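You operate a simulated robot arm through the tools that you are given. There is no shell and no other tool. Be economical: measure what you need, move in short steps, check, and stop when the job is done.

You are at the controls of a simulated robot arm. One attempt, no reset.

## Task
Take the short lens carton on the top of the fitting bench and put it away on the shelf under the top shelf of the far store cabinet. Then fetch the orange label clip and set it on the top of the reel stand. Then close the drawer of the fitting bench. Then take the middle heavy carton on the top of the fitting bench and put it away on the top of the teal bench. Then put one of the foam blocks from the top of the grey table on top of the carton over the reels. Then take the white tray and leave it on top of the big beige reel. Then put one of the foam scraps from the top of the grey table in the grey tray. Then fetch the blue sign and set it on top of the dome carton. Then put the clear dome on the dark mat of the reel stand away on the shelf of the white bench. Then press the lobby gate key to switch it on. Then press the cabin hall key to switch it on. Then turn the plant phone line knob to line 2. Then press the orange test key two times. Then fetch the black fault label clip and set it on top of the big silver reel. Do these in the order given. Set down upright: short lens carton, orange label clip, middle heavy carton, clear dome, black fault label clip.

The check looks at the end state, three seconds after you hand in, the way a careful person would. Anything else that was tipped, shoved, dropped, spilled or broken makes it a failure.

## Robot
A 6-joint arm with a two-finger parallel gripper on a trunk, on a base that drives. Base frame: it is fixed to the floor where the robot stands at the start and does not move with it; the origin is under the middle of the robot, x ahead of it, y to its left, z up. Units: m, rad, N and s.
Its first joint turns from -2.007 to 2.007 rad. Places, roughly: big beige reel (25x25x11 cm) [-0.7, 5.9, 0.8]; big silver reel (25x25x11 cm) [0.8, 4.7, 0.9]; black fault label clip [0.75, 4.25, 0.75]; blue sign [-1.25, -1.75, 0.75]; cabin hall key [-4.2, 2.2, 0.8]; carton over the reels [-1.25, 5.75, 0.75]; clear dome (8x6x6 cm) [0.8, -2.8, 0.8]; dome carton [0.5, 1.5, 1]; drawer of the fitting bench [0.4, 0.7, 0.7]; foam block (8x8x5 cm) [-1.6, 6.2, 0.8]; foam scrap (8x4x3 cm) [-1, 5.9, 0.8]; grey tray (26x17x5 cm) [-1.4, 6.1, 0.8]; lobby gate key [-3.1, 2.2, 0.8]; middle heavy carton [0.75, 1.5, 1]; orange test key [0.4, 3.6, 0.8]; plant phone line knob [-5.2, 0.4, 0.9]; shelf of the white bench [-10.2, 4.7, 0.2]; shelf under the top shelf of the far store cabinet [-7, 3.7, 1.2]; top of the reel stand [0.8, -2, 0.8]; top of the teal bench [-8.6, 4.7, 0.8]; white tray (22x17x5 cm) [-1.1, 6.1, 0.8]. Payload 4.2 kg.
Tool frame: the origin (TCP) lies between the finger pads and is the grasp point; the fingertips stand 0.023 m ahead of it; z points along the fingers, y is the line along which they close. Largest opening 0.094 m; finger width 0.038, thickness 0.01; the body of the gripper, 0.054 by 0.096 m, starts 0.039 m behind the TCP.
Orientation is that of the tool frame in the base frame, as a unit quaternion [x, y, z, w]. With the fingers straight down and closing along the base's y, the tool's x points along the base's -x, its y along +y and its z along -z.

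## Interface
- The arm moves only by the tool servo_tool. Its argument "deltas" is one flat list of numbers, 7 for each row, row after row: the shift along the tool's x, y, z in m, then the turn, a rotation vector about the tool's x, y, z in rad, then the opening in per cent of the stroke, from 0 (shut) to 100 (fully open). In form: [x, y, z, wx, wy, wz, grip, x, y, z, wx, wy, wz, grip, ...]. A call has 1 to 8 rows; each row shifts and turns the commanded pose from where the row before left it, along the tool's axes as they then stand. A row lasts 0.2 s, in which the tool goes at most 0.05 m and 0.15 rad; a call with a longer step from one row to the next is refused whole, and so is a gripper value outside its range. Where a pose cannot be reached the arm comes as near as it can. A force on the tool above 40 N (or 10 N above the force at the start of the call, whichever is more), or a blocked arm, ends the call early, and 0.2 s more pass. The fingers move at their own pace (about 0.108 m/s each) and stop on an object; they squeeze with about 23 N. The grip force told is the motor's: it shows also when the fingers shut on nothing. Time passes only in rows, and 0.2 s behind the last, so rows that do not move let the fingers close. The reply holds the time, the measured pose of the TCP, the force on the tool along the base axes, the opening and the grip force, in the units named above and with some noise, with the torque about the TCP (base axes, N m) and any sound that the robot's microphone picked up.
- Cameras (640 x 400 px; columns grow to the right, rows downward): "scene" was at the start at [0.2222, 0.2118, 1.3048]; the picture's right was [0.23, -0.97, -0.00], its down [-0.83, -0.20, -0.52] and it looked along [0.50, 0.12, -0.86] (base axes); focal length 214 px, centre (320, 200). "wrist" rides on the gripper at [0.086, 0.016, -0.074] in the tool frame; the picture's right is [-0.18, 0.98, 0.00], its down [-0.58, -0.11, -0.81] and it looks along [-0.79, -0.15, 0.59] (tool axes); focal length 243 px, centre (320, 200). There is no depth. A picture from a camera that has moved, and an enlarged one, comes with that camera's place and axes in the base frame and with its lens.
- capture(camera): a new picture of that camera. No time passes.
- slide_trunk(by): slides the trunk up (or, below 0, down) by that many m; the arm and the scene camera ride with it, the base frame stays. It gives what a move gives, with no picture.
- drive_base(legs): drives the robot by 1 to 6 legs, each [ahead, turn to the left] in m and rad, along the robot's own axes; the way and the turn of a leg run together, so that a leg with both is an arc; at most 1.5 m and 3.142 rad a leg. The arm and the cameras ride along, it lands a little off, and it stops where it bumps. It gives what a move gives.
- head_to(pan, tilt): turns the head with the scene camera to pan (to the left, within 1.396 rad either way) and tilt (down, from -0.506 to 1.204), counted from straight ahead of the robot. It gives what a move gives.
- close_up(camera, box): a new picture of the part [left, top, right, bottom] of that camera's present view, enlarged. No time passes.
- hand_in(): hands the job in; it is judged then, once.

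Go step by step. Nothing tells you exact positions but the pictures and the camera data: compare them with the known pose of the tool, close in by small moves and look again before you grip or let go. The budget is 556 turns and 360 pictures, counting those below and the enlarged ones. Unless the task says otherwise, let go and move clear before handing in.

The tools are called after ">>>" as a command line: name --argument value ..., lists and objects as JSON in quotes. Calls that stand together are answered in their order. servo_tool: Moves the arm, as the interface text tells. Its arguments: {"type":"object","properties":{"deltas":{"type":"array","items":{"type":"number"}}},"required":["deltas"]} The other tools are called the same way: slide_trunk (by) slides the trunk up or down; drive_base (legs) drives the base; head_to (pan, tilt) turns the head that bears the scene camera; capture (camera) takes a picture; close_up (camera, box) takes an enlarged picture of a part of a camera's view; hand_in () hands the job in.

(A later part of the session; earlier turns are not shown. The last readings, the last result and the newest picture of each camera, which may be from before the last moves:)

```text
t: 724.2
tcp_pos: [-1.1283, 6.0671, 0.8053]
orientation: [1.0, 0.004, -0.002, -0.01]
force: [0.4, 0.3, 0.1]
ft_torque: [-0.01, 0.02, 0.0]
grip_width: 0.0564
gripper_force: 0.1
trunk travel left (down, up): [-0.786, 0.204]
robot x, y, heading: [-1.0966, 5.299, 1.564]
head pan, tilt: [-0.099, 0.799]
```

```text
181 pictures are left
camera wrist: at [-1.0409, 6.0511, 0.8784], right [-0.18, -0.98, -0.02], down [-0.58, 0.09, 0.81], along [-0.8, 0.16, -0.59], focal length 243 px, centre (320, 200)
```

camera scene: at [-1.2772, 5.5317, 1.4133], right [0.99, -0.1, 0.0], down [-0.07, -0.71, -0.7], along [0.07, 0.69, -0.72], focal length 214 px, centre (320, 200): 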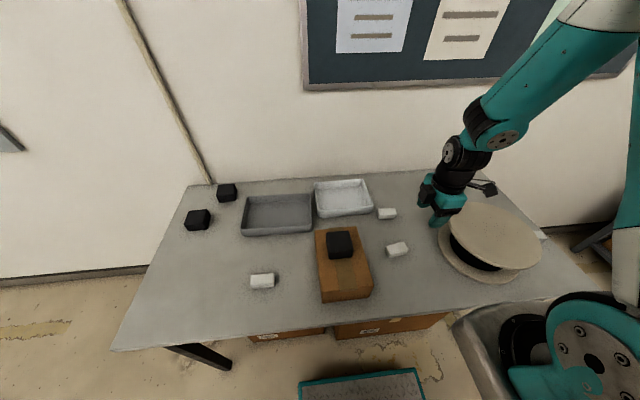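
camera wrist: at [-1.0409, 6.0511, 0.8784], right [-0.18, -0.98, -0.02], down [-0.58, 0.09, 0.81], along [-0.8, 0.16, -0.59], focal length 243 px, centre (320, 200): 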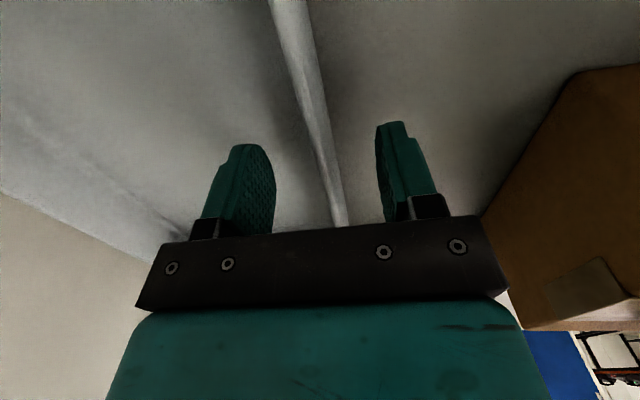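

The rim is between the fingers. A bit lower, close, lift.

>>> servo_tool --deltas '[0, 0, 0.006, 0, 0, 0, 60, 0, 0, 0, 0, 0, 0, 0, 0, 0, 0, 0, 0, 0, 0, 0, 0, 0, 0, 0, 0, 0]'

>>> servo_tool --deltas '[0, 0, -0.03, 0, 0, 0, 0, 0, 0, -0.04, 0, 0, 0, 0, 0, 0, -0.04, 0, 0, 0, 0, 0, 0, -0.04, 0, 0, 0, 0]'

>>> close_up --camera "scene" --box '[220, 90, 460, 240]'

```text
t: 725.2
tcp_pos: [-1.1284, 6.0671, 0.7983]
orientation: [1.0, 0.004, -0.002, -0.01]
force: [-1.0, 0.5, 1.0]
ft_torque: [-0.11, 0.01, 0.02]
grip_width: 0.0048
gripper_force: 23.0
trunk travel left (down, up): [-0.786, 0.204]
robot x, y, heading: [-1.0944, 5.2969, 1.57]
head pan, tilt: [-0.099, 0.799]
```

```text
t: 726.2
tcp_pos: [-1.127, 6.0642, 0.948]
orientation: [1.0, 0.004, -0.002, -0.01]
force: [-0.5, 0.3, -2.2]
ft_torque: [-0.21, 0.02, -0.04]
grip_width: 0.0049
gripper_force: 23.3
trunk travel left (down, up): [-0.786, 0.204]
robot x, y, heading: [-1.096, 5.2938, 1.566]
head pan, tilt: [-0.099, 0.799]
```

```text
2.67 times, centred on (340, 165) of scene
camera zoom: at [-1.2772, 5.5322, 1.4131], right [0.99, -0.1, 0.0], down [-0.07, -0.71, -0.7], along [0.07, 0.69, -0.72], focal length 572 px, centre (267, 293)
```

zoom: 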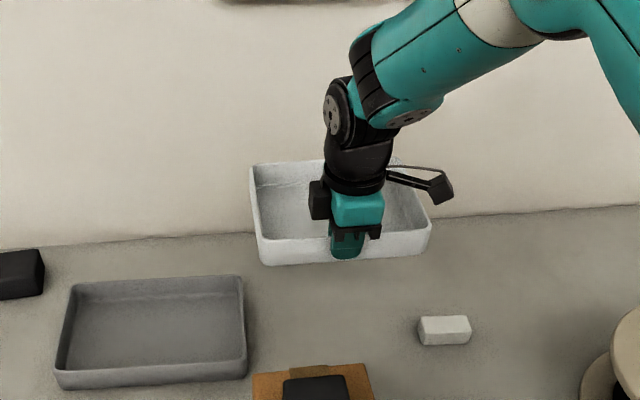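

The tray is level in the grip. Move it over the reel (centre ≈(−0.70, 5.856)).

>>> servo_tool --deltas '[0, 0, -0.045, 0, 0, 0, 0, 0.0388, 0.0261, 0, 0, 0, 0, 0, 0.0388, 0.0261, 0, 0, 0, 0, 0, 0.0388, 0.0261, 0, 0, 0, 0, 0, 0.0388, 0.0261, 0, 0, 0, 0, 0, 0.0388, 0.0261, 0, 0, 0, 0, 0, 0.0388, 0.0261, 0, 0, 0, 0, 0]'

>>> servo_tool --deltas '[0.0388, 0.0261, 0, 0, 0, 0, 0, 0.0388, 0.0261, 0, 0, 0, 0, 0, 0.0388, 0.0261, 0, 0, 0, 0, 0, 0.0388, 0.0261, 0, 0, 0, 0, 0, 0.0388, 0.0261, 0, 0, 0, 0, 0]'

>>> head_to --pan -0.5 --tilt 0.8

>>> capture --camera "scene"

>>> capture --camera "wrist"

```text
t: 727.8
tcp_pos: [-0.8944, 5.9068, 0.9893]
orientation: [1.0, 0.005, -0.002, -0.012]
force: [-0.6, 0.3, -1.7]
ft_torque: [-0.17, -0.03, 0.03]
grip_width: 0.0048
gripper_force: 22.9
trunk travel left (down, up): [-0.786, 0.204]
robot x, y, heading: [-1.0954, 5.2975, 1.568]
head pan, tilt: [-0.099, 0.799]
```

```text
t: 729.0
tcp_pos: [-0.698, 5.7783, 0.9856]
orientation: [1.0, 0.004, -0.002, -0.01]
force: [-0.1, 1.4, -1.8]
ft_torque: [-0.2, -0.04, 0.03]
grip_width: 0.0048
gripper_force: 23.3
trunk travel left (down, up): [-0.786, 0.204]
robot x, y, heading: [-1.0924, 5.2975, 1.572]
head pan, tilt: [-0.099, 0.799]
```

```text
t: 729.9
tcp_pos: [-0.6995, 5.7781, 0.9858]
orientation: [1.0, 0.003, -0.002, -0.011]
force: [-0.6, 0.0, -2.5]
ft_torque: [-0.15, 0.03, 0.0]
grip_width: 0.0047
gripper_force: 23.0
trunk travel left (down, up): [-0.786, 0.204]
robot x, y, heading: [-1.0982, 5.2952, 1.563]
head pan, tilt: [-0.499, 0.799]
```

```text
179 pictures are left
camera scene: at [-1.2465, 5.5222, 1.4133], right [0.88, -0.48, 0.0], down [-0.35, -0.63, -0.7], along [0.34, 0.61, -0.72], focal length 214 px, centre (320, 200)
```

scene: 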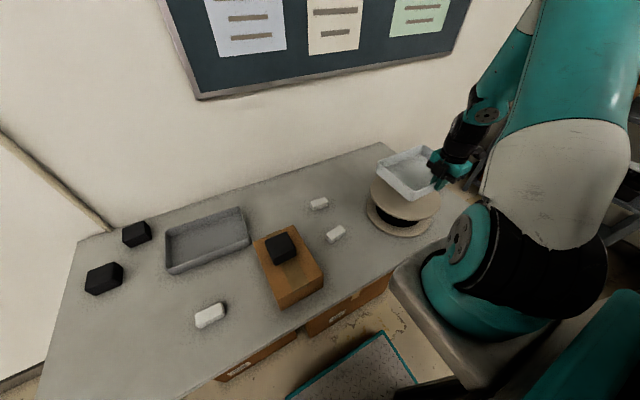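

```text
178 pictures are left
camera wrist: at [-0.6109, 5.7624, 1.0607], right [-0.18, -0.98, -0.02], down [-0.58, 0.09, 0.81], along [-0.8, 0.15, -0.59], focal length 243 px, centre (320, 200)
```

wrist: 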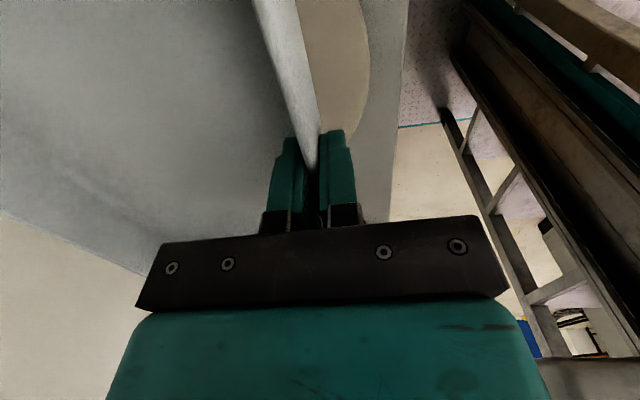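

>>> close_up --camera "scene" --box '[340, 130, 500, 250]'

```text
3.33 times, centred on (420, 190) of scene
camera zoom: at [-1.2465, 5.5222, 1.4133], right [0.88, -0.48, 0.0], down [-0.35, -0.63, -0.7], along [0.34, 0.61, -0.72], focal length 715 px, centre (-13, 233)
```

zoom: 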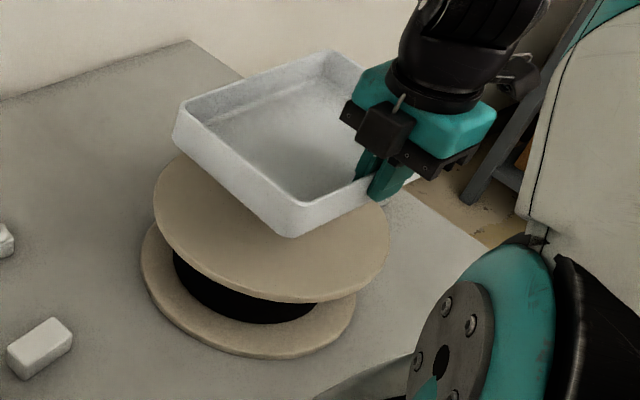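

>>> servo_tool --deltas '[-0.01, 0.003, 0.03, 0, 0, 0, 0, 0, 0, 0.03, 0, 0, 0, 0, 0, 0, 0.008, 0, 0, 0, 0, 0, 0, 0, 0, 0, 0, 0]'

>>> servo_tool --deltas '[0, 0, 0.004, 0, 0, 0, 0, 0, 0, 0.004, 0, 0, 0, 0, 0, 0, 0, 0, 0, 0, 0]'

>>> close_up --camera "scene" --box '[340, 130, 500, 250]'

```text
t: 730.9
tcp_pos: [-0.7071, 5.7767, 0.917]
orientation: [1.0, 0.003, -0.002, -0.011]
force: [0.0, 0.8, -2.5]
ft_torque: [-0.15, 0.01, -0.02]
grip_width: 0.005
gripper_force: 22.5
trunk travel left (down, up): [-0.786, 0.204]
robot x, y, heading: [-1.0984, 5.2958, 1.564]
head pan, tilt: [-0.499, 0.799]
```

```text
t: 731.7
tcp_pos: [-0.708, 5.7764, 0.9089]
orientation: [1.0, 0.003, -0.002, -0.011]
force: [0.1, 0.0, -2.7]
ft_torque: [-0.17, 0.02, -0.01]
grip_width: 0.0048
gripper_force: 22.9
trunk travel left (down, up): [-0.786, 0.204]
robot x, y, heading: [-1.0978, 5.3005, 1.564]
head pan, tilt: [-0.499, 0.799]
```

```text
3.33 times, centred on (420, 190) of scene
camera zoom: at [-1.2465, 5.5222, 1.4133], right [0.88, -0.48, 0.0], down [-0.35, -0.63, -0.7], along [0.34, 0.61, -0.72], focal length 715 px, centre (-13, 233)
```

zoom: 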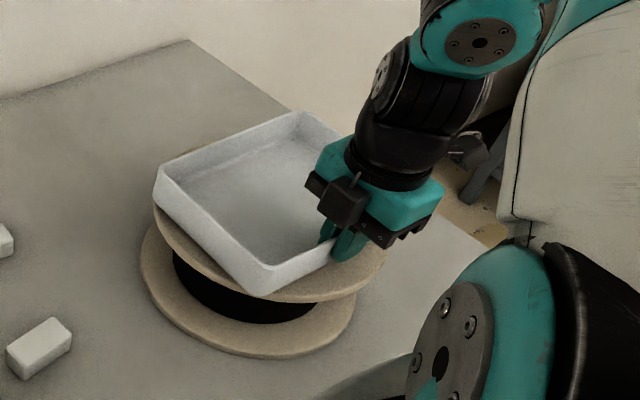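

>>> servo_tool --deltas '[0, 0, 0.003, 0, 0, 0, 0, 0, 0, 0.003, 0, 0, 0, 0, 0, 0, 0, 0, 0, 0, 0]'

>>> servo_tool --deltas '[0, 0, 0.003, 0, 0, 0, 0, 0, 0, 0, 0, 0, 0, 0]'

```text
t: 732.5
tcp_pos: [-0.7085, 5.7764, 0.9042]
orientation: [1.0, 0.003, -0.001, -0.012]
force: [0.6, -2.0, 18.2]
ft_torque: [-0.3, -0.02, -0.01]
grip_width: 0.0048
gripper_force: 23.1
trunk travel left (down, up): [-0.786, 0.204]
robot x, y, heading: [-1.0955, 5.2968, 1.567]
head pan, tilt: [-0.499, 0.799]
```

```text
t: 733.1
tcp_pos: [-0.7085, 5.7767, 0.9008]
orientation: [1.0, 0.003, -0.002, -0.012]
force: [2.7, 0.1, 15.8]
ft_torque: [-0.21, -0.01, -0.02]
grip_width: 0.0049
gripper_force: 23.0
trunk travel left (down, up): [-0.786, 0.204]
robot x, y, heading: [-1.0988, 5.2968, 1.562]
head pan, tilt: [-0.499, 0.799]
```

>>> servo_tool --deltas '[0, 0, -0.002, 0, 0, 0, 40, 0, 0, 0, 0, 0, 0, 50, 0, 0, -0.03, 0, 0, 0, 50, 0, 0, -0.04, 0, 0, 0, 50, 0, 0, -0.04, 0, 0, 0, 50, -0.02, 0.03, 0, 0, 0, 0, 50]'

>>> close_up --camera "scene" --box '[320, 130, 500, 250]'

```text
t: 734.5
tcp_pos: [-0.7276, 5.7448, 1.0128]
orientation: [1.0, 0.003, -0.001, -0.01]
force: [0.0, -0.9, -0.1]
ft_torque: [0.01, 0.03, -0.03]
grip_width: 0.0469
gripper_force: 0.1
trunk travel left (down, up): [-0.786, 0.204]
robot x, y, heading: [-1.0976, 5.2991, 1.564]
head pan, tilt: [-0.499, 0.799]
```

```text
3.33 times, centred on (410, 190) of scene
camera zoom: at [-1.2464, 5.5225, 1.4132], right [0.88, -0.48, 0.0], down [-0.35, -0.63, -0.7], along [0.34, 0.61, -0.72], focal length 715 px, centre (20, 233)
```

zoom: 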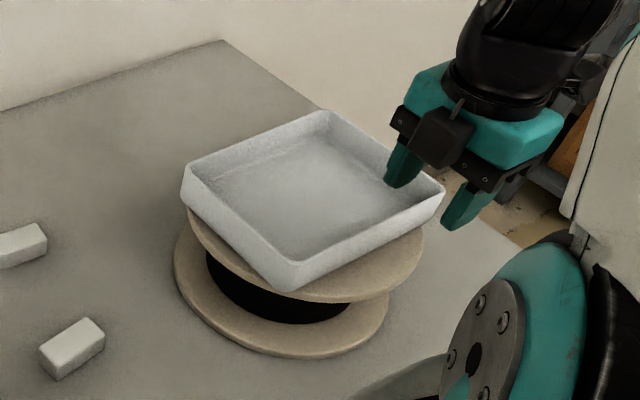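

The white tray sits on the reel. Next a foam scrap: the front-left one at ≈(−1.42, 5.833), aligned with x, so my present yaw fits. Move there.

>>> servo_tool --deltas '[-0.046, -0.006, 0, 0, 0, 0, 75, -0.046, -0.006, 0, 0, 0, 0, 75, -0.046, -0.006, 0, 0, 0, 0, 75, -0.046, -0.006, 0, 0, 0, 0, 75, -0.046, -0.006, 0, 0, 0, 0, 75, -0.046, -0.006, 0, 0, 0, 0, 75, -0.046, -0.006, 0, 0, 0, 0, 75, -0.046, -0.006, 0, 0, 0, 0, 75]'

>>> servo_tool --deltas '[-0.046, -0.006, 0, 0, 0, 0, 75, -0.046, -0.006, 0, 0, 0, 0, 75, -0.046, -0.006, 0, 0, 0, 0, 75, -0.046, -0.006, 0, 0, 0, 0, 75, -0.046, -0.006, 0, 0, 0, 0, 75, -0.046, -0.006, 0, 0, 0, 0, 75, -0.046, -0.006, 0, 0, 0, 0, 75]'

>>> servo_tool --deltas '[0, 0, 0.045, 0, 0, 0, 75, 0, 0, 0.045, 0, 0, 0, 75]'

>>> head_to --pan 0.2 --tilt 0.8

>>> capture --camera "scene"

>>> close_up --camera "scene" --box '[190, 130, 430, 280]'

>>> capture --camera "wrist"

```text
t: 736.3
tcp_pos: [-1.0926, 5.8049, 1.0161]
orientation: [1.0, 0.003, -0.002, -0.011]
force: [1.0, -0.5, -0.5]
ft_torque: [0.02, 0.03, 0.0]
grip_width: 0.0707
gripper_force: 0.1
out of reach, approached as far as the arm can: row 4, 5
trunk travel left (down, up): [-0.786, 0.204]
robot x, y, heading: [-1.0958, 5.297, 1.564]
head pan, tilt: [-0.499, 0.799]
```

```text
t: 737.9
tcp_pos: [-1.4152, 5.8454, 1.0183]
orientation: [1.0, 0.004, -0.002, -0.011]
force: [1.2, 0.1, 0.1]
ft_torque: [0.01, 0.03, 0.01]
grip_width: 0.0707
gripper_force: 0.0
trunk travel left (down, up): [-0.786, 0.204]
robot x, y, heading: [-1.0953, 5.2958, 1.563]
head pan, tilt: [-0.499, 0.799]
```

```text
t: 738.5
tcp_pos: [-1.4151, 5.8476, 0.9272]
orientation: [1.0, 0.003, -0.002, -0.011]
force: [0.3, -0.6, 0.1]
ft_torque: [0.01, 0.0, -0.03]
grip_width: 0.0704
gripper_force: 0.0
trunk travel left (down, up): [-0.786, 0.204]
robot x, y, heading: [-1.0939, 5.2972, 1.564]
head pan, tilt: [-0.499, 0.799]
```

```text
t: 739.5
tcp_pos: [-1.4142, 5.8481, 0.9281]
orientation: [1.0, 0.004, -0.001, -0.01]
force: [0.0, 0.1, -0.5]
ft_torque: [-0.01, 0.0, 0.03]
grip_width: 0.0705
gripper_force: 0.1
trunk travel left (down, up): [-0.786, 0.204]
robot x, y, heading: [-1.0971, 5.2963, 1.564]
head pan, tilt: [0.201, 0.799]
```

```text
174 pictures are left
camera scene: at [-1.3013, 5.5306, 1.4133], right [0.98, 0.19, 0.0], down [0.14, -0.7, -0.7], along [-0.14, 0.68, -0.72], focal length 214 px, centre (320, 200)
```

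scene: 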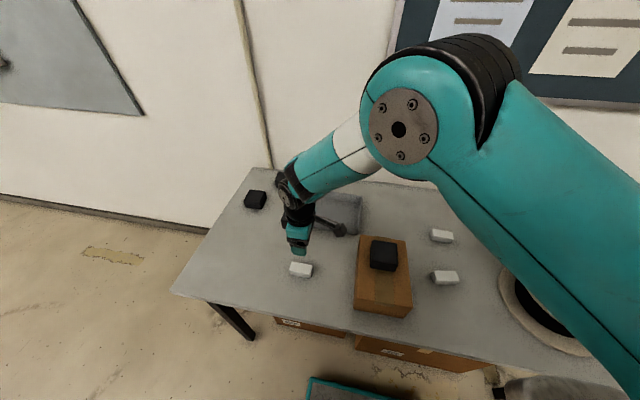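

```text
2.67 times, centred on (310, 205) of scene
camera zoom: at [-1.3013, 5.5306, 1.4133], right [0.98, 0.19, 0.0], down [0.14, -0.7, -0.7], along [-0.14, 0.68, -0.72], focal length 572 px, centre (347, 187)
```

zoom: 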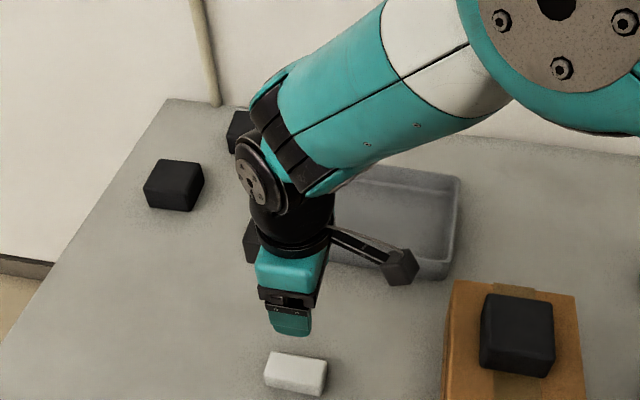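

```text
172 pictures are left
camera wrist: at [-1.3277, 5.8316, 1.0027], right [-0.18, -0.98, -0.02], down [-0.58, 0.09, 0.81], along [-0.8, 0.16, -0.59], focal length 243 px, centre (320, 200)
```

wrist: 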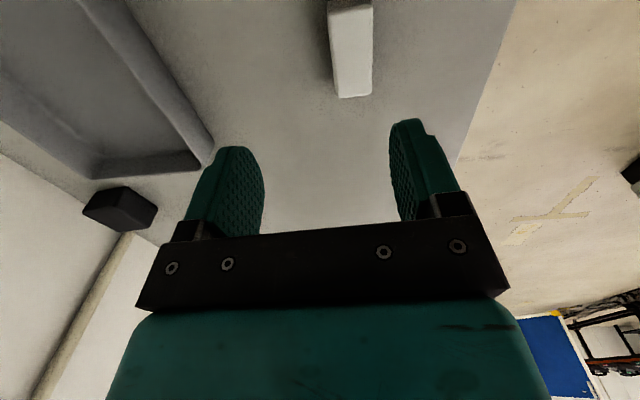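

>>> servo_tool --deltas '[-0.01, 0.026, 0, 0, 0, 0, 75, 0, 0, 0.045, 0, 0, 0, 75, 0, 0, 0.045, 0, 0, 0, 75, 0, 0, 0.03, 0, 0, 0, 75, 0, 0, 0, 0, 0, 0, 75]'

>>> capture --camera "wrist"

```text
t: 740.7
tcp_pos: [-1.4256, 5.8245, 0.8066]
orientation: [1.0, 0.004, -0.002, -0.01]
force: [0.1, 0.0, -0.8]
ft_torque: [-0.01, -0.01, 0.02]
grip_width: 0.0706
gripper_force: 0.0
trunk travel left (down, up): [-0.786, 0.204]
robot x, y, heading: [-1.0949, 5.2943, 1.563]
head pan, tilt: [0.201, 0.799]
```

```text
171 pictures are left
camera wrist: at [-1.3381, 5.8082, 0.8813], right [-0.18, -0.98, -0.02], down [-0.58, 0.09, 0.81], along [-0.8, 0.16, -0.59], focal length 243 px, centre (320, 200)
```

wrist: 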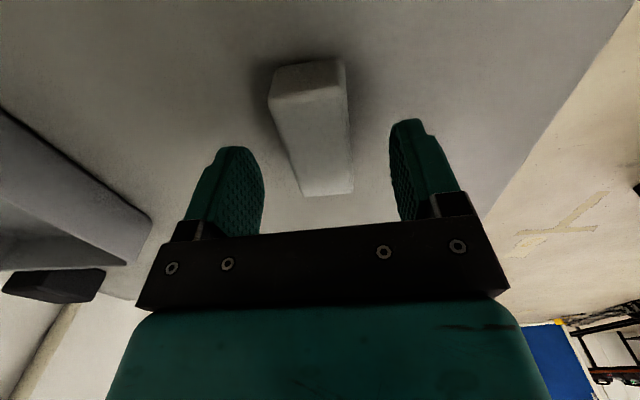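

Centred between the fingers. Lower, grip, lift.

>>> servo_tool --deltas '[0, 0, 0.026, 0, 0, 0, 75, 0, 0, 0, 0, 0, 0, 0, 0, 0, 0, 0, 0, 0, 0, 0, 0, 0, 0, 0, 0, 0]'

>>> servo_tool --deltas '[0, 0, -0.045, 0, 0, 0, 0, 0, 0, -0.045, 0, 0, 0, 0, 0, 0, -0.045, 0, 0, 0, 0, 0.005, -0.045, 0, 0, 0, 0, 0, 0.005, -0.045, 0, 0, 0, 0, 0, 0.005, -0.045, 0, 0, 0, 0, 0, 0.005, -0.045, 0, 0, 0, 0, 0, 0.005, -0.045, 0, 0, 0, 0, 0]'

>>> capture --camera "wrist"

>>> close_up --camera "scene" --box '[190, 130, 430, 280]'

```text
t: 741.3
tcp_pos: [-1.4278, 5.8165, 0.7826]
orientation: [1.0, 0.011, -0.001, -0.004]
force: [0.1, -10.8, 22.3]
ft_torque: [-0.74, -0.35, -0.04]
grip_width: 0.033
gripper_force: 23.2
trunk travel left (down, up): [-0.786, 0.204]
robot x, y, heading: [-1.0956, 5.2967, 1.566]
head pan, tilt: [0.201, 0.799]
stopped in row 2: the force on the tool passed its limit (the readings are from after the stop); the commanded pose is now the measured one
```

```text
t: 743.1
tcp_pos: [-1.404, 6.0405, 0.9192]
orientation: [1.0, 0.009, 0.001, -0.005]
force: [-0.8, -1.7, 0.7]
ft_torque: [0.08, -0.02, 0.0]
grip_width: 0.0327
gripper_force: 23.3
trunk travel left (down, up): [-0.786, 0.204]
robot x, y, heading: [-1.0944, 5.297, 1.563]
head pan, tilt: [0.201, 0.799]
```

```text
170 pictures are left
camera wrist: at [-1.3167, 6.0264, 0.995], right [-0.17, -0.99, -0.01], down [-0.58, 0.09, 0.81], along [-0.79, 0.14, -0.59], focal length 243 px, centre (320, 200)
```

wrist: 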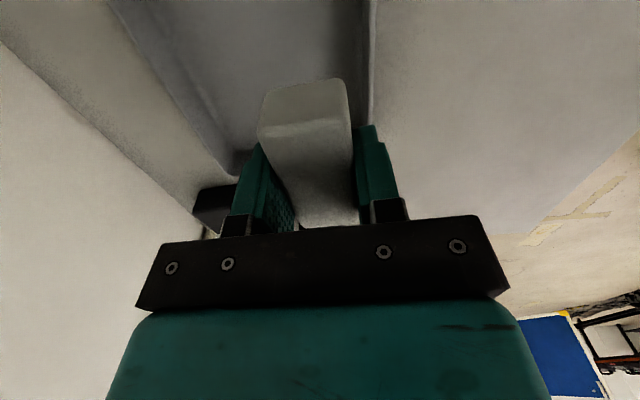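

```text
2.67 times, centred on (310, 205) of scene
camera zoom: at [-1.3014, 5.5288, 1.4138], right [0.98, 0.2, 0.0], down [0.14, -0.7, -0.7], along [-0.14, 0.68, -0.72], focal length 572 px, centre (347, 187)
```

zoom: 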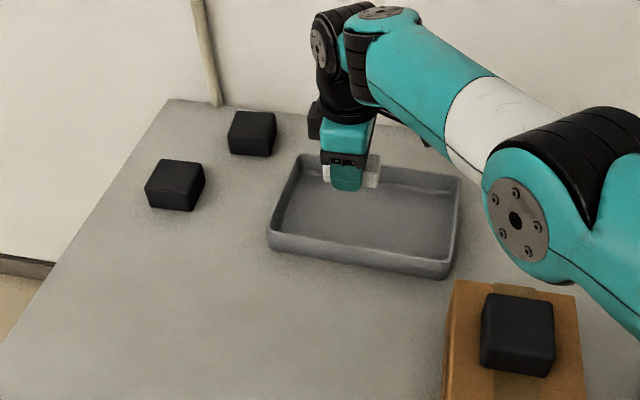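

>>> servo_tool --deltas '[0.008, -0.02, 0, 0, 0, 0, 0, 0, 0, 0.04, 0, 0, 0, 0, 0, 0, 0.04, 0, 0, 0, 0, 0, 0, 0.035, 0, 0, 0, 0, 0, 0, 0, 0, 0, 0, 0]'

>>> capture --camera "wrist"

>>> close_up --camera "scene" --box '[190, 130, 430, 280]'

```text
t: 744.3
tcp_pos: [-1.3805, 6.0253, 0.8096]
orientation: [1.0, 0.008, 0.0, -0.004]
force: [0.0, 0.3, -0.2]
ft_torque: [0.01, 0.01, -0.03]
grip_width: 0.0329
gripper_force: 22.3
out of reach, approached as far as the arm can: row 1, 2, 3, 4
trunk travel left (down, up): [-0.786, 0.204]
robot x, y, heading: [-1.0953, 5.2979, 1.568]
head pan, tilt: [0.201, 0.799]
```

```text
168 pictures are left
camera wrist: at [-1.2928, 6.011, 0.8852], right [-0.17, -0.99, -0.01], down [-0.58, 0.09, 0.81], along [-0.79, 0.14, -0.59], focal length 243 px, centre (320, 200)
```

wrist: 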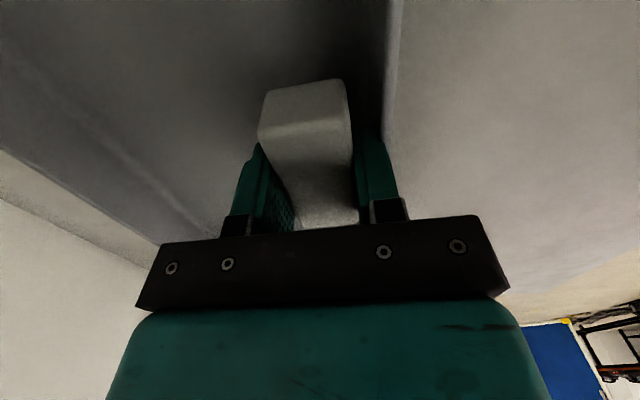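

```text
2.67 times, centred on (310, 205) of scene
camera zoom: at [-1.3014, 5.5303, 1.4133], right [0.98, 0.2, 0.0], down [0.14, -0.7, -0.7], along [-0.14, 0.68, -0.72], focal length 572 px, centre (347, 187)
```

zoom: 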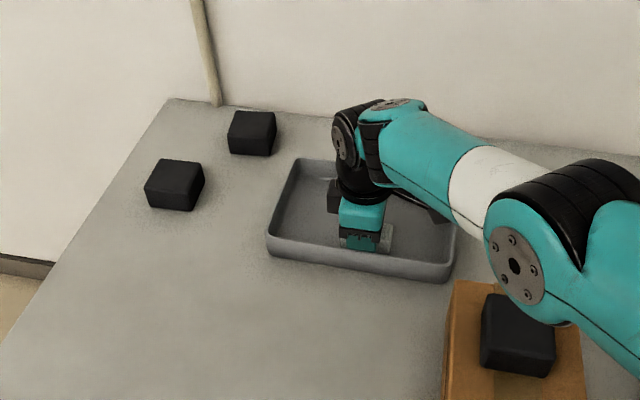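

I'm at reach limit with the front finger near the tray wall. I'll lift, shift the base 0.22 m left, and retry.

>>> servo_tool --deltas '[0, 0, -0.045, 0, 0, 0, 0, 0, 0, -0.045, 0, 0, 0, 0, 0, 0, -0.045, 0, 0, 0, 0]'

>>> drive_base --legs '[[0, 1.571], [0.22, 0], [0, -1.571]]'

```text
t: 745.1
tcp_pos: [-1.3807, 6.0236, 0.9455]
orientation: [1.0, 0.009, 0.001, -0.003]
force: [0.1, 0.2, -0.7]
ft_torque: [0.0, 0.01, -0.03]
grip_width: 0.0328
gripper_force: 22.9
trunk travel left (down, up): [-0.786, 0.204]
robot x, y, heading: [-1.0942, 5.2992, 1.567]
head pan, tilt: [0.201, 0.799]
```

```text
t: 754.4
tcp_pos: [-1.6036, 6.0233, 0.945]
orientation: [1.0, 0.013, 0.0, -0.005]
force: [-0.4, -0.1, 0.1]
ft_torque: [0.01, 0.01, 0.02]
grip_width: 0.0329
gripper_force: 23.0
trunk travel left (down, up): [-0.786, 0.204]
robot x, y, heading: [-1.315, 5.2947, 1.574]
head pan, tilt: [0.201, 0.799]
```

>>> servo_tool --deltas '[0.0428, -0.0104, 0, 0, 0, 0, 0, 0.0428, -0.0104, 0, 0, 0, 0, 0, 0.0428, -0.0104, 0, 0, 0, 0, 0, 0.0428, -0.0104, 0, 0, 0, 0, 0, 0.0428, -0.0104, 0, 0, 0, 0, 0, 0, 0, 0.045, 0, 0, 0, 0, 0, 0, 0.045, 0, 0, 0, 0, 0, 0, 0.043, 0, 0, 0, 0]'

>>> capture --camera "scene"

>>> capture --camera "wrist"

```text
t: 756.2
tcp_pos: [-1.3914, 6.0813, 0.8144]
orientation: [1.0, 0.012, -0.001, -0.006]
force: [0.3, -0.1, -0.1]
ft_torque: [0.0, 0.01, 0.01]
grip_width: 0.0328
gripper_force: 23.3
trunk travel left (down, up): [-0.786, 0.204]
robot x, y, heading: [-1.3121, 5.2984, 1.571]
head pan, tilt: [0.201, 0.799]
```

```text
166 pictures are left
camera scene: at [-1.5216, 5.5288, 1.4135], right [0.98, 0.2, 0.0], down [0.14, -0.7, -0.7], along [-0.14, 0.68, -0.72], focal length 214 px, centre (320, 200)
```

scene: 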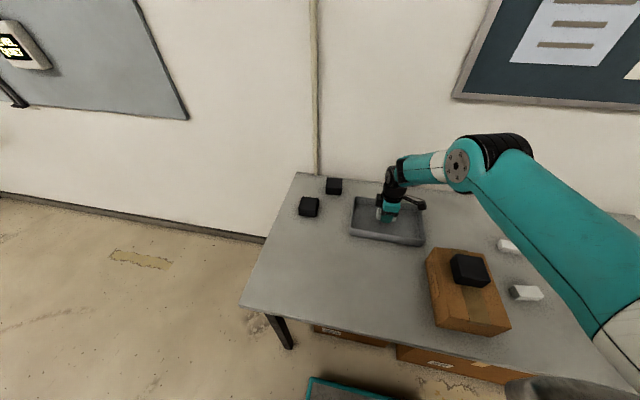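

```text
165 pictures are left
camera wrist: at [-1.3041, 6.0676, 0.8887], right [-0.16, -0.99, -0.01], down [-0.58, 0.09, 0.81], along [-0.8, 0.14, -0.59], focal length 243 px, centre (320, 200)
```

wrist: 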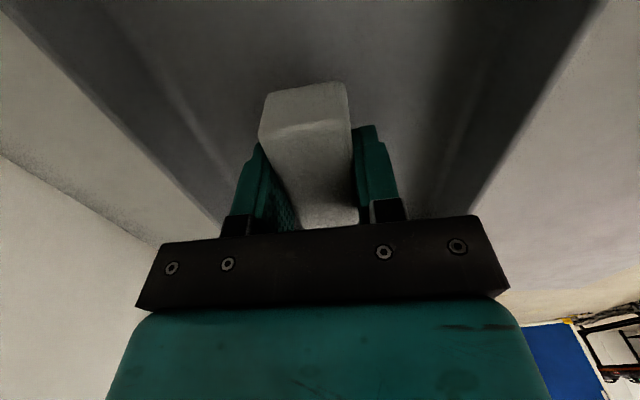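

Inside the tray, centred. Lower the last 2 cm and release.

>>> servo_tool --deltas '[0, 0, 0.016, 0, 0, 0, 0, 0, 0, 0.004, 0, 0, 0, 0, 0, 0, 0, 0, 0, 0, 0, 0, 0, 0, 0, 0, 0, 60, 0, 0, 0, 0, 0, 0, 60, 0, 0, -0.04, 0, 0, 0, 60, 0, 0, -0.045, 0, 0, 0, 60, 0, 0, -0.045, 0, 0, 0, 60]'

>>> servo_tool --deltas '[0, 0.045, -0.01, 0, 0, 0.1428, 60, 0, 0.045, -0.01, 0, 0, 0.1428, 60, 0, 0.045, 0, 0, 0, 0.1428, 60, 0, 0.04, 0, 0, 0, 0.1428, 60, 0, 0, 0, 0, 0, 0.1428, 60, 0, 0, 0, 0, 0, 0.1428, 60, 0, 0, 0, 0, 0, 0.1428, 60, 0, 0, 0, 0, 0, 0.1428, 60]'

>>> capture --camera "scene"

>>> close_up --camera "scene" --box '[280, 160, 480, 285]'

```text
t: 758.0
tcp_pos: [-1.3905, 6.0811, 0.9231]
orientation: [1.0, 0.012, 0.001, -0.005]
force: [0.0, 0.8, -0.8]
ft_torque: [-0.01, 0.01, 0.0]
grip_width: 0.0564
gripper_force: 0.1
trunk travel left (down, up): [-0.786, 0.204]
robot x, y, heading: [-1.3138, 5.2959, 1.572]
head pan, tilt: [0.201, 0.799]
```

```text
t: 759.8
tcp_pos: [-1.4231, 5.9091, 0.943]
orientation: [0.848, -0.531, -0.002, -0.003]
force: [-0.2, 0.2, -0.4]
ft_torque: [0.0, 0.02, 0.05]
grip_width: 0.0565
gripper_force: 0.1
trunk travel left (down, up): [-0.786, 0.204]
robot x, y, heading: [-1.3158, 5.2951, 1.571]
head pan, tilt: [0.201, 0.799]
```

```text
164 pictures are left
camera scene: at [-1.5217, 5.5291, 1.4133], right [0.98, 0.2, 0.0], down [0.14, -0.7, -0.7], along [-0.14, 0.68, -0.72], focal length 214 px, centre (320, 200)
```

scene: 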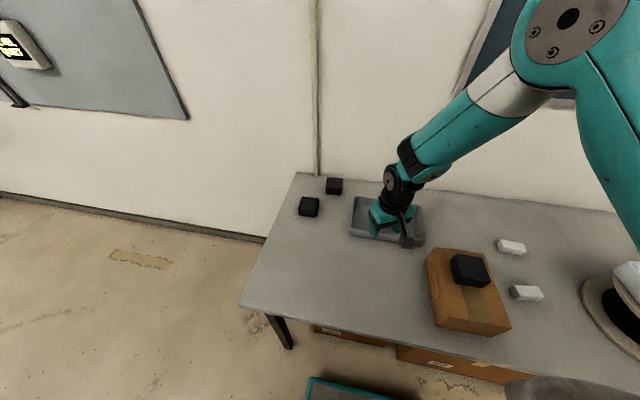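

```text
3.20 times, centred on (380, 222) of scene
camera zoom: at [-1.5217, 5.5291, 1.4133], right [0.98, 0.2, 0.0], down [0.14, -0.7, -0.7], along [-0.14, 0.68, -0.72], focal length 686 px, centre (128, 128)
```

zoom: 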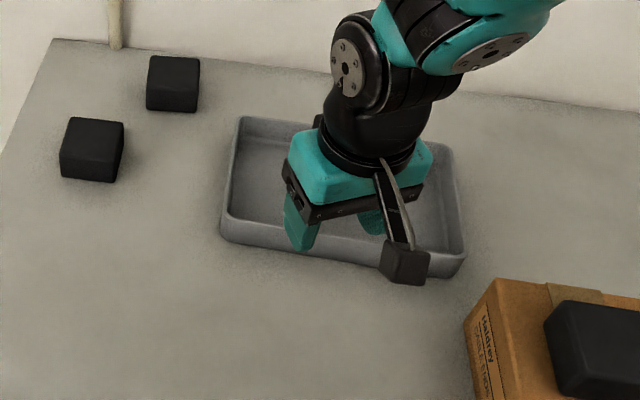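

The scrap is in the tray. Finish the yaw, then head for the blue sign near (−1.25, −1.75).

>>> servo_tool --deltas '[0.03, 0, 0, 0, 0, 0.1428, 60, 0.03, 0, 0, 0, 0, 0.1428, 60, 0.03, 0, 0, 0, 0, 0.1428, 60, 0.03, 0, 0, 0, 0, 0, 60]'

>>> close_up --camera "scene" --box '[280, 160, 480, 285]'

>>> drive_base --legs '[[-0.45, 0], [0, -2.95], [1.4, 0], [1.4, 0], [1.2, 0]]'

```text
t: 760.8
tcp_pos: [-1.3953, 5.7956, 0.9406]
orientation: [0.715, -0.7, -0.002, -0.003]
force: [0.2, -0.1, 0.5]
ft_torque: [-0.04, 0.0, 0.02]
grip_width: 0.0563
gripper_force: 0.1
trunk travel left (down, up): [-0.786, 0.204]
robot x, y, heading: [-1.3153, 5.2973, 1.57]
head pan, tilt: [0.201, 0.799]
```

```text
3.20 times, centred on (380, 222) of scene
camera zoom: at [-1.5216, 5.5295, 1.4132], right [0.98, 0.2, 0.0], down [0.14, -0.7, -0.7], along [-0.14, 0.68, -0.72], focal length 686 px, centre (128, 128)
```

zoom: 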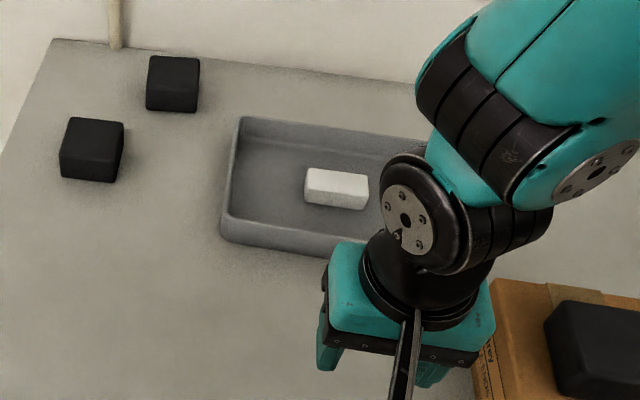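

```text
t: 789.3
tcp_pos: [-0.3723, 0.4443, 0.9414]
orientation: [0.632, 0.775, -0.003, 0.004]
force: [0.8, 0.5, -0.2]
ft_torque: [0.02, -0.02, -0.05]
grip_width: 0.0564
gripper_force: 0.0
trunk travel left (down, up): [-0.786, 0.204]
robot x, y, heading: [-0.5414, 0.9151, -1.39]
head pan, tilt: [0.201, 0.799]
```

>>> drive_base --legs '[[0, -0.5], [1.2, 0], [0, 0.3]]'

>>> head_to --pan 0.0 --tilt 0.5

>>> capture --camera "scene"

```text
t: 797.8
tcp_pos: [-0.8648, -0.7161, 0.9408]
orientation: [0.711, 0.703, -0.003, 0.003]
force: [-0.4, 0.9, -0.3]
ft_torque: [-0.02, -0.03, 0.02]
grip_width: 0.0565
gripper_force: 0.0
trunk travel left (down, up): [-0.786, 0.204]
robot x, y, heading: [-0.9241, -0.2137, -1.605]
head pan, tilt: [0.201, 0.799]
```

```text
t: 798.6
tcp_pos: [-0.8649, -0.7165, 0.9411]
orientation: [0.711, 0.703, -0.002, 0.003]
force: [-0.2, 0.0, 0.4]
ft_torque: [-0.03, -0.02, 0.0]
grip_width: 0.0565
gripper_force: 0.1
trunk travel left (down, up): [-0.786, 0.204]
robot x, y, heading: [-0.927, -0.2193, -1.601]
head pan, tilt: [0.0, 0.499]
```

```text
161 pictures are left
camera scene: at [-0.736, -0.4638, 1.4392], right [-1.0, 0.03, 0.0], down [0.02, 0.48, -0.88], along [-0.03, -0.88, -0.48], focal length 214 px, centre (320, 200)
```

scene: 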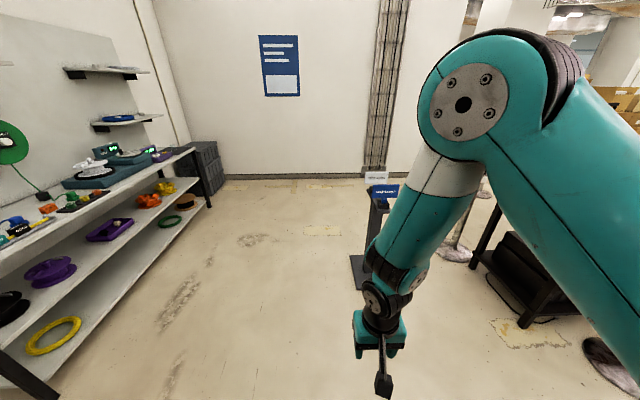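

>>> close_up --camera "scene" --box '[340, 150, 440, 220]'

```text
5.71 times, centred on (390, 185) of scene
camera zoom: at [-0.736, -0.4638, 1.4392], right [-1.0, 0.03, 0.0], down [0.02, 0.48, -0.88], along [-0.03, -0.88, -0.48], focal length 1226 px, centre (-80, 286)
```

zoom: 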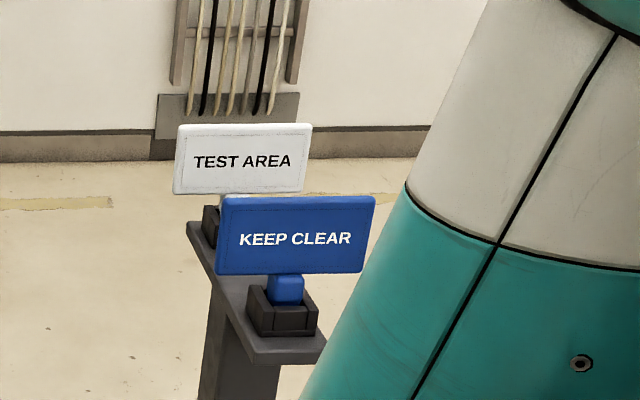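

The blue KEEP CLEAR sign stands in a socket at ≈(−1.22, −1.75), plate facing +y. I'll drive up to it and yaw the gripper to pinch the plate from above.

>>> drive_base --legs '[[0, -0.28], [0.85, 0], [0, 0.31]]'

>>> servo_tool --deltas '[0, 0, -0.03, 0, 0, -0.1428, 60, 0, 0, -0.03, 0, 0, -0.1428, 60, 0, 0, 0, 0, 0, -0.1428, 60, 0, 0, 0, 0, 0, -0.1428, 60, 0, 0, 0, 0, 0, -0.1428, 60, 0, 0, 0, 0, 0, -0.1428, 60, 0, 0, 0, 0, 0, -0.1428, 60, 0, 0, 0, 0, 0, -0.1428, 60]'

>>> servo_tool --deltas '[0, 0, 0, 0, 0, -0.1428, 60, 0, 0, 0, 0, 0, -0.1428, 60, 0, 0, 0, 0, 0, -0.1428, 60]'

>>> capture --camera "scene"

>>> capture --camera "wrist"

```text
t: 805.0
tcp_pos: [-1.1185, -1.5272, 0.9415]
orientation: [0.703, 0.711, -0.003, 0.002]
force: [0.2, -0.3, 0.9]
ft_torque: [-0.04, -0.02, 0.0]
grip_width: 0.0561
gripper_force: 0.1
trunk travel left (down, up): [-0.786, 0.204]
robot x, y, heading: [-1.1907, -1.0245, -1.574]
head pan, tilt: [0.0, 0.499]
```

```text
t: 806.8
tcp_pos: [-1.1169, -1.5266, 1.0013]
orientation: [0.206, 0.979, -0.004, 0.001]
force: [-0.4, -0.3, -0.1]
ft_torque: [-0.02, -0.01, 0.02]
grip_width: 0.0564
gripper_force: 0.0
trunk travel left (down, up): [-0.786, 0.204]
robot x, y, heading: [-1.1934, -1.0278, -1.572]
head pan, tilt: [0.0, 0.499]
```

```text
t: 807.6
tcp_pos: [-1.1163, -1.5272, 0.9998]
orientation: [-0.007, 1.0, -0.004, 0.0]
force: [-0.5, -0.9, -0.1]
ft_torque: [0.02, -0.02, -0.01]
grip_width: 0.0563
gripper_force: 0.1
trunk travel left (down, up): [-0.786, 0.204]
robot x, y, heading: [-1.1933, -1.0248, -1.572]
head pan, tilt: [0.0, 0.499]
```

```text
159 pictures are left
camera scene: at [-0.9946, -1.2714, 1.4392], right [-1.0, 0.01, 0.0], down [0.0, 0.48, -0.88], along [-0.01, -0.88, -0.48], focal length 214 px, centre (320, 200)
```

scene: 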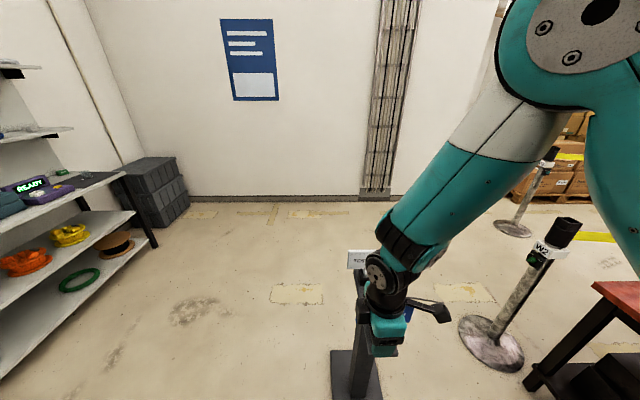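

```text
158 pictures are left
camera wrist: at [-1.2034, -1.5096, 1.0765], right [0.17, 0.99, -0.01], down [0.58, -0.09, 0.81], along [0.79, -0.14, -0.59], focal length 243 px, centre (320, 200)
```

wrist: 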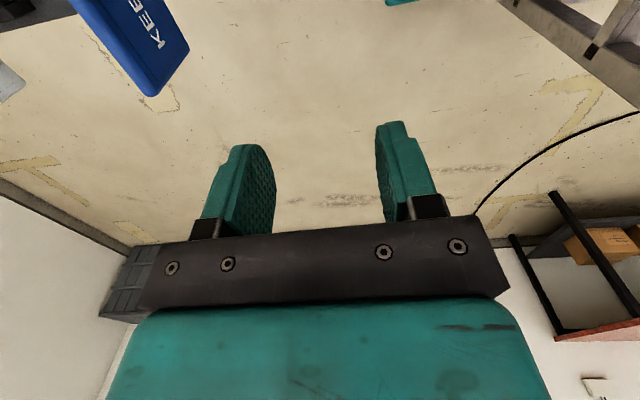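

>>> servo_tool --deltas '[0.0195, -0.0373, 0, 0, 0, 0, 60, 0.0195, -0.0373, 0, 0, 0, 0, 60, 0.0195, -0.0373, 0, 0, 0, 0, 60, 0.0195, -0.0373, 0, 0, 0, 0, 60, 0, 0, 0.03, 0, 0, 0, 60]'

>>> capture --camera "wrist"

>>> head_to --pan -0.2 --tilt 0.8

>>> capture --camera "scene"

```text
t: 808.8
tcp_pos: [-1.194, -1.6777, 0.9738]
orientation: [-0.006, 1.0, -0.004, 0.0]
force: [-0.6, 0.7, 0.2]
ft_torque: [-0.01, 0.04, 0.03]
grip_width: 0.0564
gripper_force: 0.0
trunk travel left (down, up): [-0.786, 0.204]
robot x, y, heading: [-1.1928, -1.0313, -1.575]
head pan, tilt: [0.0, 0.499]
```

```text
157 pictures are left
camera wrist: at [-1.2799, -1.66, 1.048], right [0.17, 0.99, -0.01], down [0.58, -0.09, 0.81], along [0.79, -0.14, -0.59], focal length 243 px, centre (320, 200)
```

wrist: 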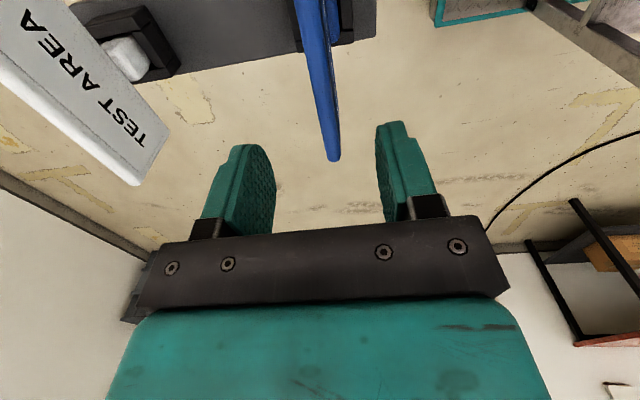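

```text
t: 809.6
tcp_pos: [-1.1927, -1.6757, 0.9724]
orientation: [-0.006, 1.0, -0.004, 0.0]
force: [0.1, -0.1, -0.6]
ft_torque: [0.01, 0.02, 0.0]
grip_width: 0.0564
gripper_force: 0.0
trunk travel left (down, up): [-0.786, 0.204]
robot x, y, heading: [-1.1944, -1.0291, -1.575]
head pan, tilt: [-0.201, 0.799]
```

```text
156 pictures are left
camera scene: at [-1.0106, -1.2594, 1.4134], right [-0.98, 0.2, 0.0], down [0.15, 0.7, -0.7], along [-0.14, -0.68, -0.72], focal length 214 px, centre (320, 200)
```

scene: 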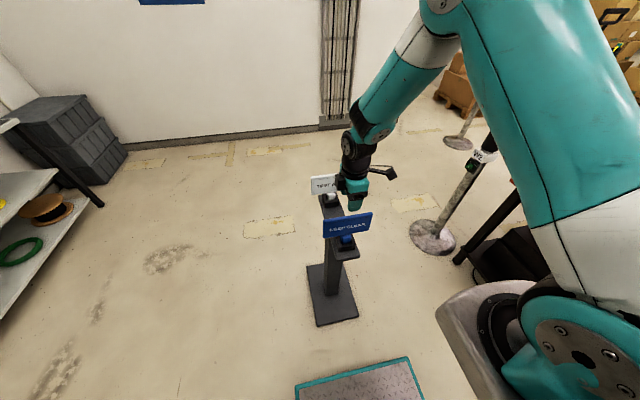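

The plate edge is centred between the fingers. Descend and pinch.

>>> servo_tool --deltas '[0, 0, 0.04, 0, 0, 0, 60, 0, 0, 0.035, 0, 0, 0, 60, 0, 0, 0.025, 0, 0, 0, 60, 0, 0, 0, 0, 0, 0, 60]'

>>> capture --camera "wrist"

```text
t: 810.6
tcp_pos: [-1.1933, -1.6783, 0.8725]
orientation: [-0.006, 1.0, -0.005, 0.0]
force: [-0.1, 0.2, -1.1]
ft_torque: [0.02, -0.03, -0.02]
grip_width: 0.0562
gripper_force: 0.1
trunk travel left (down, up): [-0.786, 0.204]
robot x, y, heading: [-1.1922, -1.0311, -1.574]
head pan, tilt: [-0.201, 0.799]
```

```text
155 pictures are left
camera wrist: at [-1.2802, -1.6607, 0.9479], right [0.17, 0.99, -0.01], down [0.58, -0.09, 0.81], along [0.79, -0.14, -0.59], focal length 243 px, centre (320, 200)
```

wrist: 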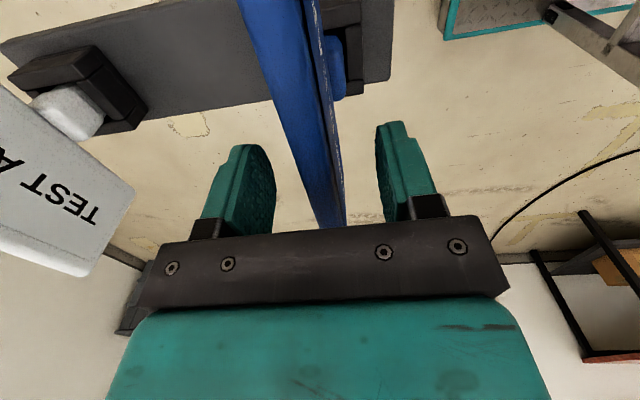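

>>> servo_tool --deltas '[0, 0, 0.006, 0, 0, 0, 60, 0, 0, 0, 0, 0, 0, 0, 0, 0, 0, 0, 0, 0, 0, 0, 0, 0, 0, 0, 0, 0]'

>>> servo_tool --deltas '[0, 0, -0.03, 0, 0, 0, 0, 0, 0, -0.04, 0, 0, 0, 0, 0, 0, -0.04, 0, 0, 0, 0, 0, 0, -0.04, 0, 0, 0, 0, 0, 0, -0.04, 0, 0, 0, 0]'

>>> capture --camera "scene"

>>> capture --camera "wrist"

```text
t: 811.6
tcp_pos: [-1.1939, -1.6764, 0.8669]
orientation: [-0.007, 1.0, -0.003, 0.001]
force: [-0.6, 1.4, 1.9]
ft_torque: [0.19, 0.03, 0.03]
grip_width: 0.0138
gripper_force: 22.4
trunk travel left (down, up): [-0.786, 0.204]
robot x, y, heading: [-1.1887, -1.0303, -1.578]
head pan, tilt: [-0.201, 0.799]
```

```text
t: 812.8
tcp_pos: [-1.1932, -1.6771, 1.0551]
orientation: [-0.006, 1.0, -0.004, 0.0]
force: [1.2, 0.0, -2.2]
ft_torque: [0.03, 0.0, 0.02]
grip_width: 0.0136
gripper_force: 24.0
trunk travel left (down, up): [-0.786, 0.204]
robot x, y, heading: [-1.1901, -1.0289, -1.578]
head pan, tilt: [-0.201, 0.799]
```

```text
154 pictures are left
camera scene: at [-1.0105, -1.2599, 1.4131], right [-0.98, 0.2, 0.0], down [0.15, 0.7, -0.7], along [-0.14, -0.68, -0.72], focal length 214 px, centre (320, 200)
```

scene: 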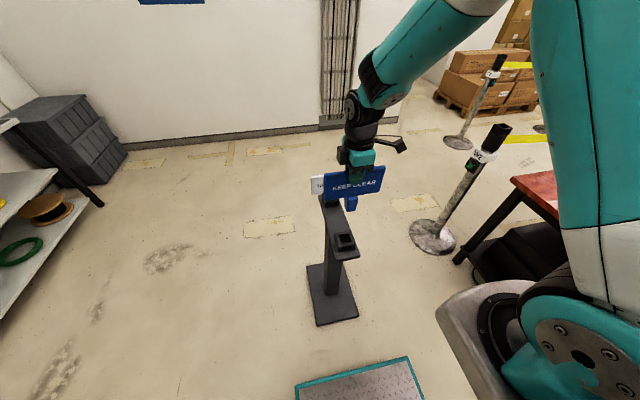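

```text
153 pictures are left
camera wrist: at [-1.2803, -1.6595, 1.1317], right [0.17, 0.99, -0.01], down [0.58, -0.1, 0.81], along [0.79, -0.14, -0.59], focal length 243 px, centre (320, 200)
```

wrist: 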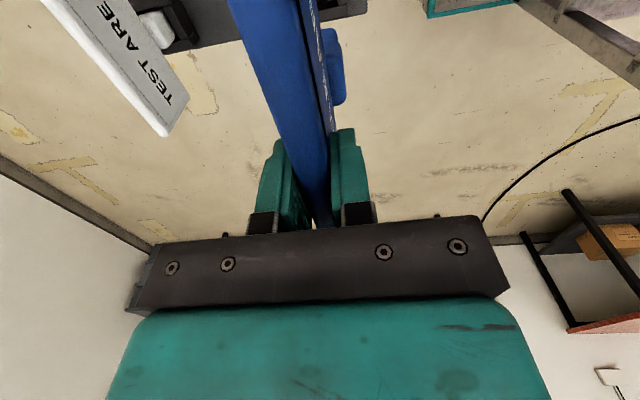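

The sign is out of its socket. Turn away (to the left) and drive to the dome carton at the fitting bench.

>>> drive_base --legs '[[0.0, 2.86], [1.3, 0], [1.3, 0], [0, -1.28]]'

>>> head_to --pan 0.1 --tilt 0.6

>>> capture --camera "scene"

```text
t: 835.4
tcp_pos: [0.172, 1.4874, 1.0572]
orientation: [0.719, -0.695, 0.002, -0.003]
force: [-0.2, 0.2, -2.4]
ft_torque: [-0.01, -0.01, -0.02]
grip_width: 0.014
gripper_force: 22.4
trunk travel left (down, up): [-0.786, 0.204]
robot x, y, heading: [-0.4763, 1.4791, 0.013]
head pan, tilt: [-0.201, 0.799]
```

```text
t: 836.2
tcp_pos: [0.173, 1.4889, 1.0564]
orientation: [0.72, -0.694, 0.002, -0.003]
force: [0.3, -0.1, -2.1]
ft_torque: [-0.03, -0.03, 0.01]
grip_width: 0.0137
gripper_force: 23.0
trunk travel left (down, up): [-0.786, 0.204]
robot x, y, heading: [-0.4733, 1.4743, 0.017]
head pan, tilt: [0.099, 0.6]
```

```text
152 pictures are left
camera scene: at [-0.2348, 1.6844, 1.4301], right [0.12, -0.99, 0.0], down [-0.56, -0.07, -0.82], along [0.82, 0.1, -0.57], focal length 214 px, centre (320, 200)
```

scene: 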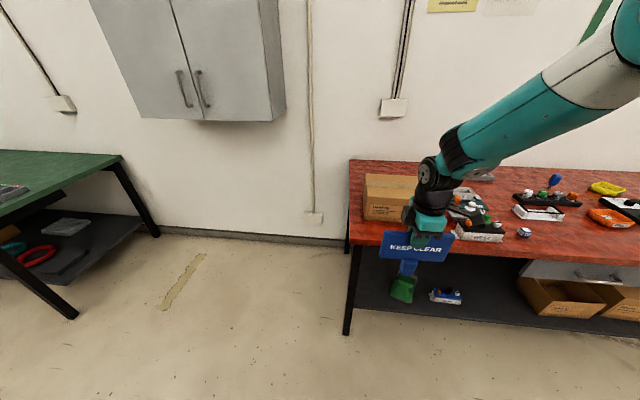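

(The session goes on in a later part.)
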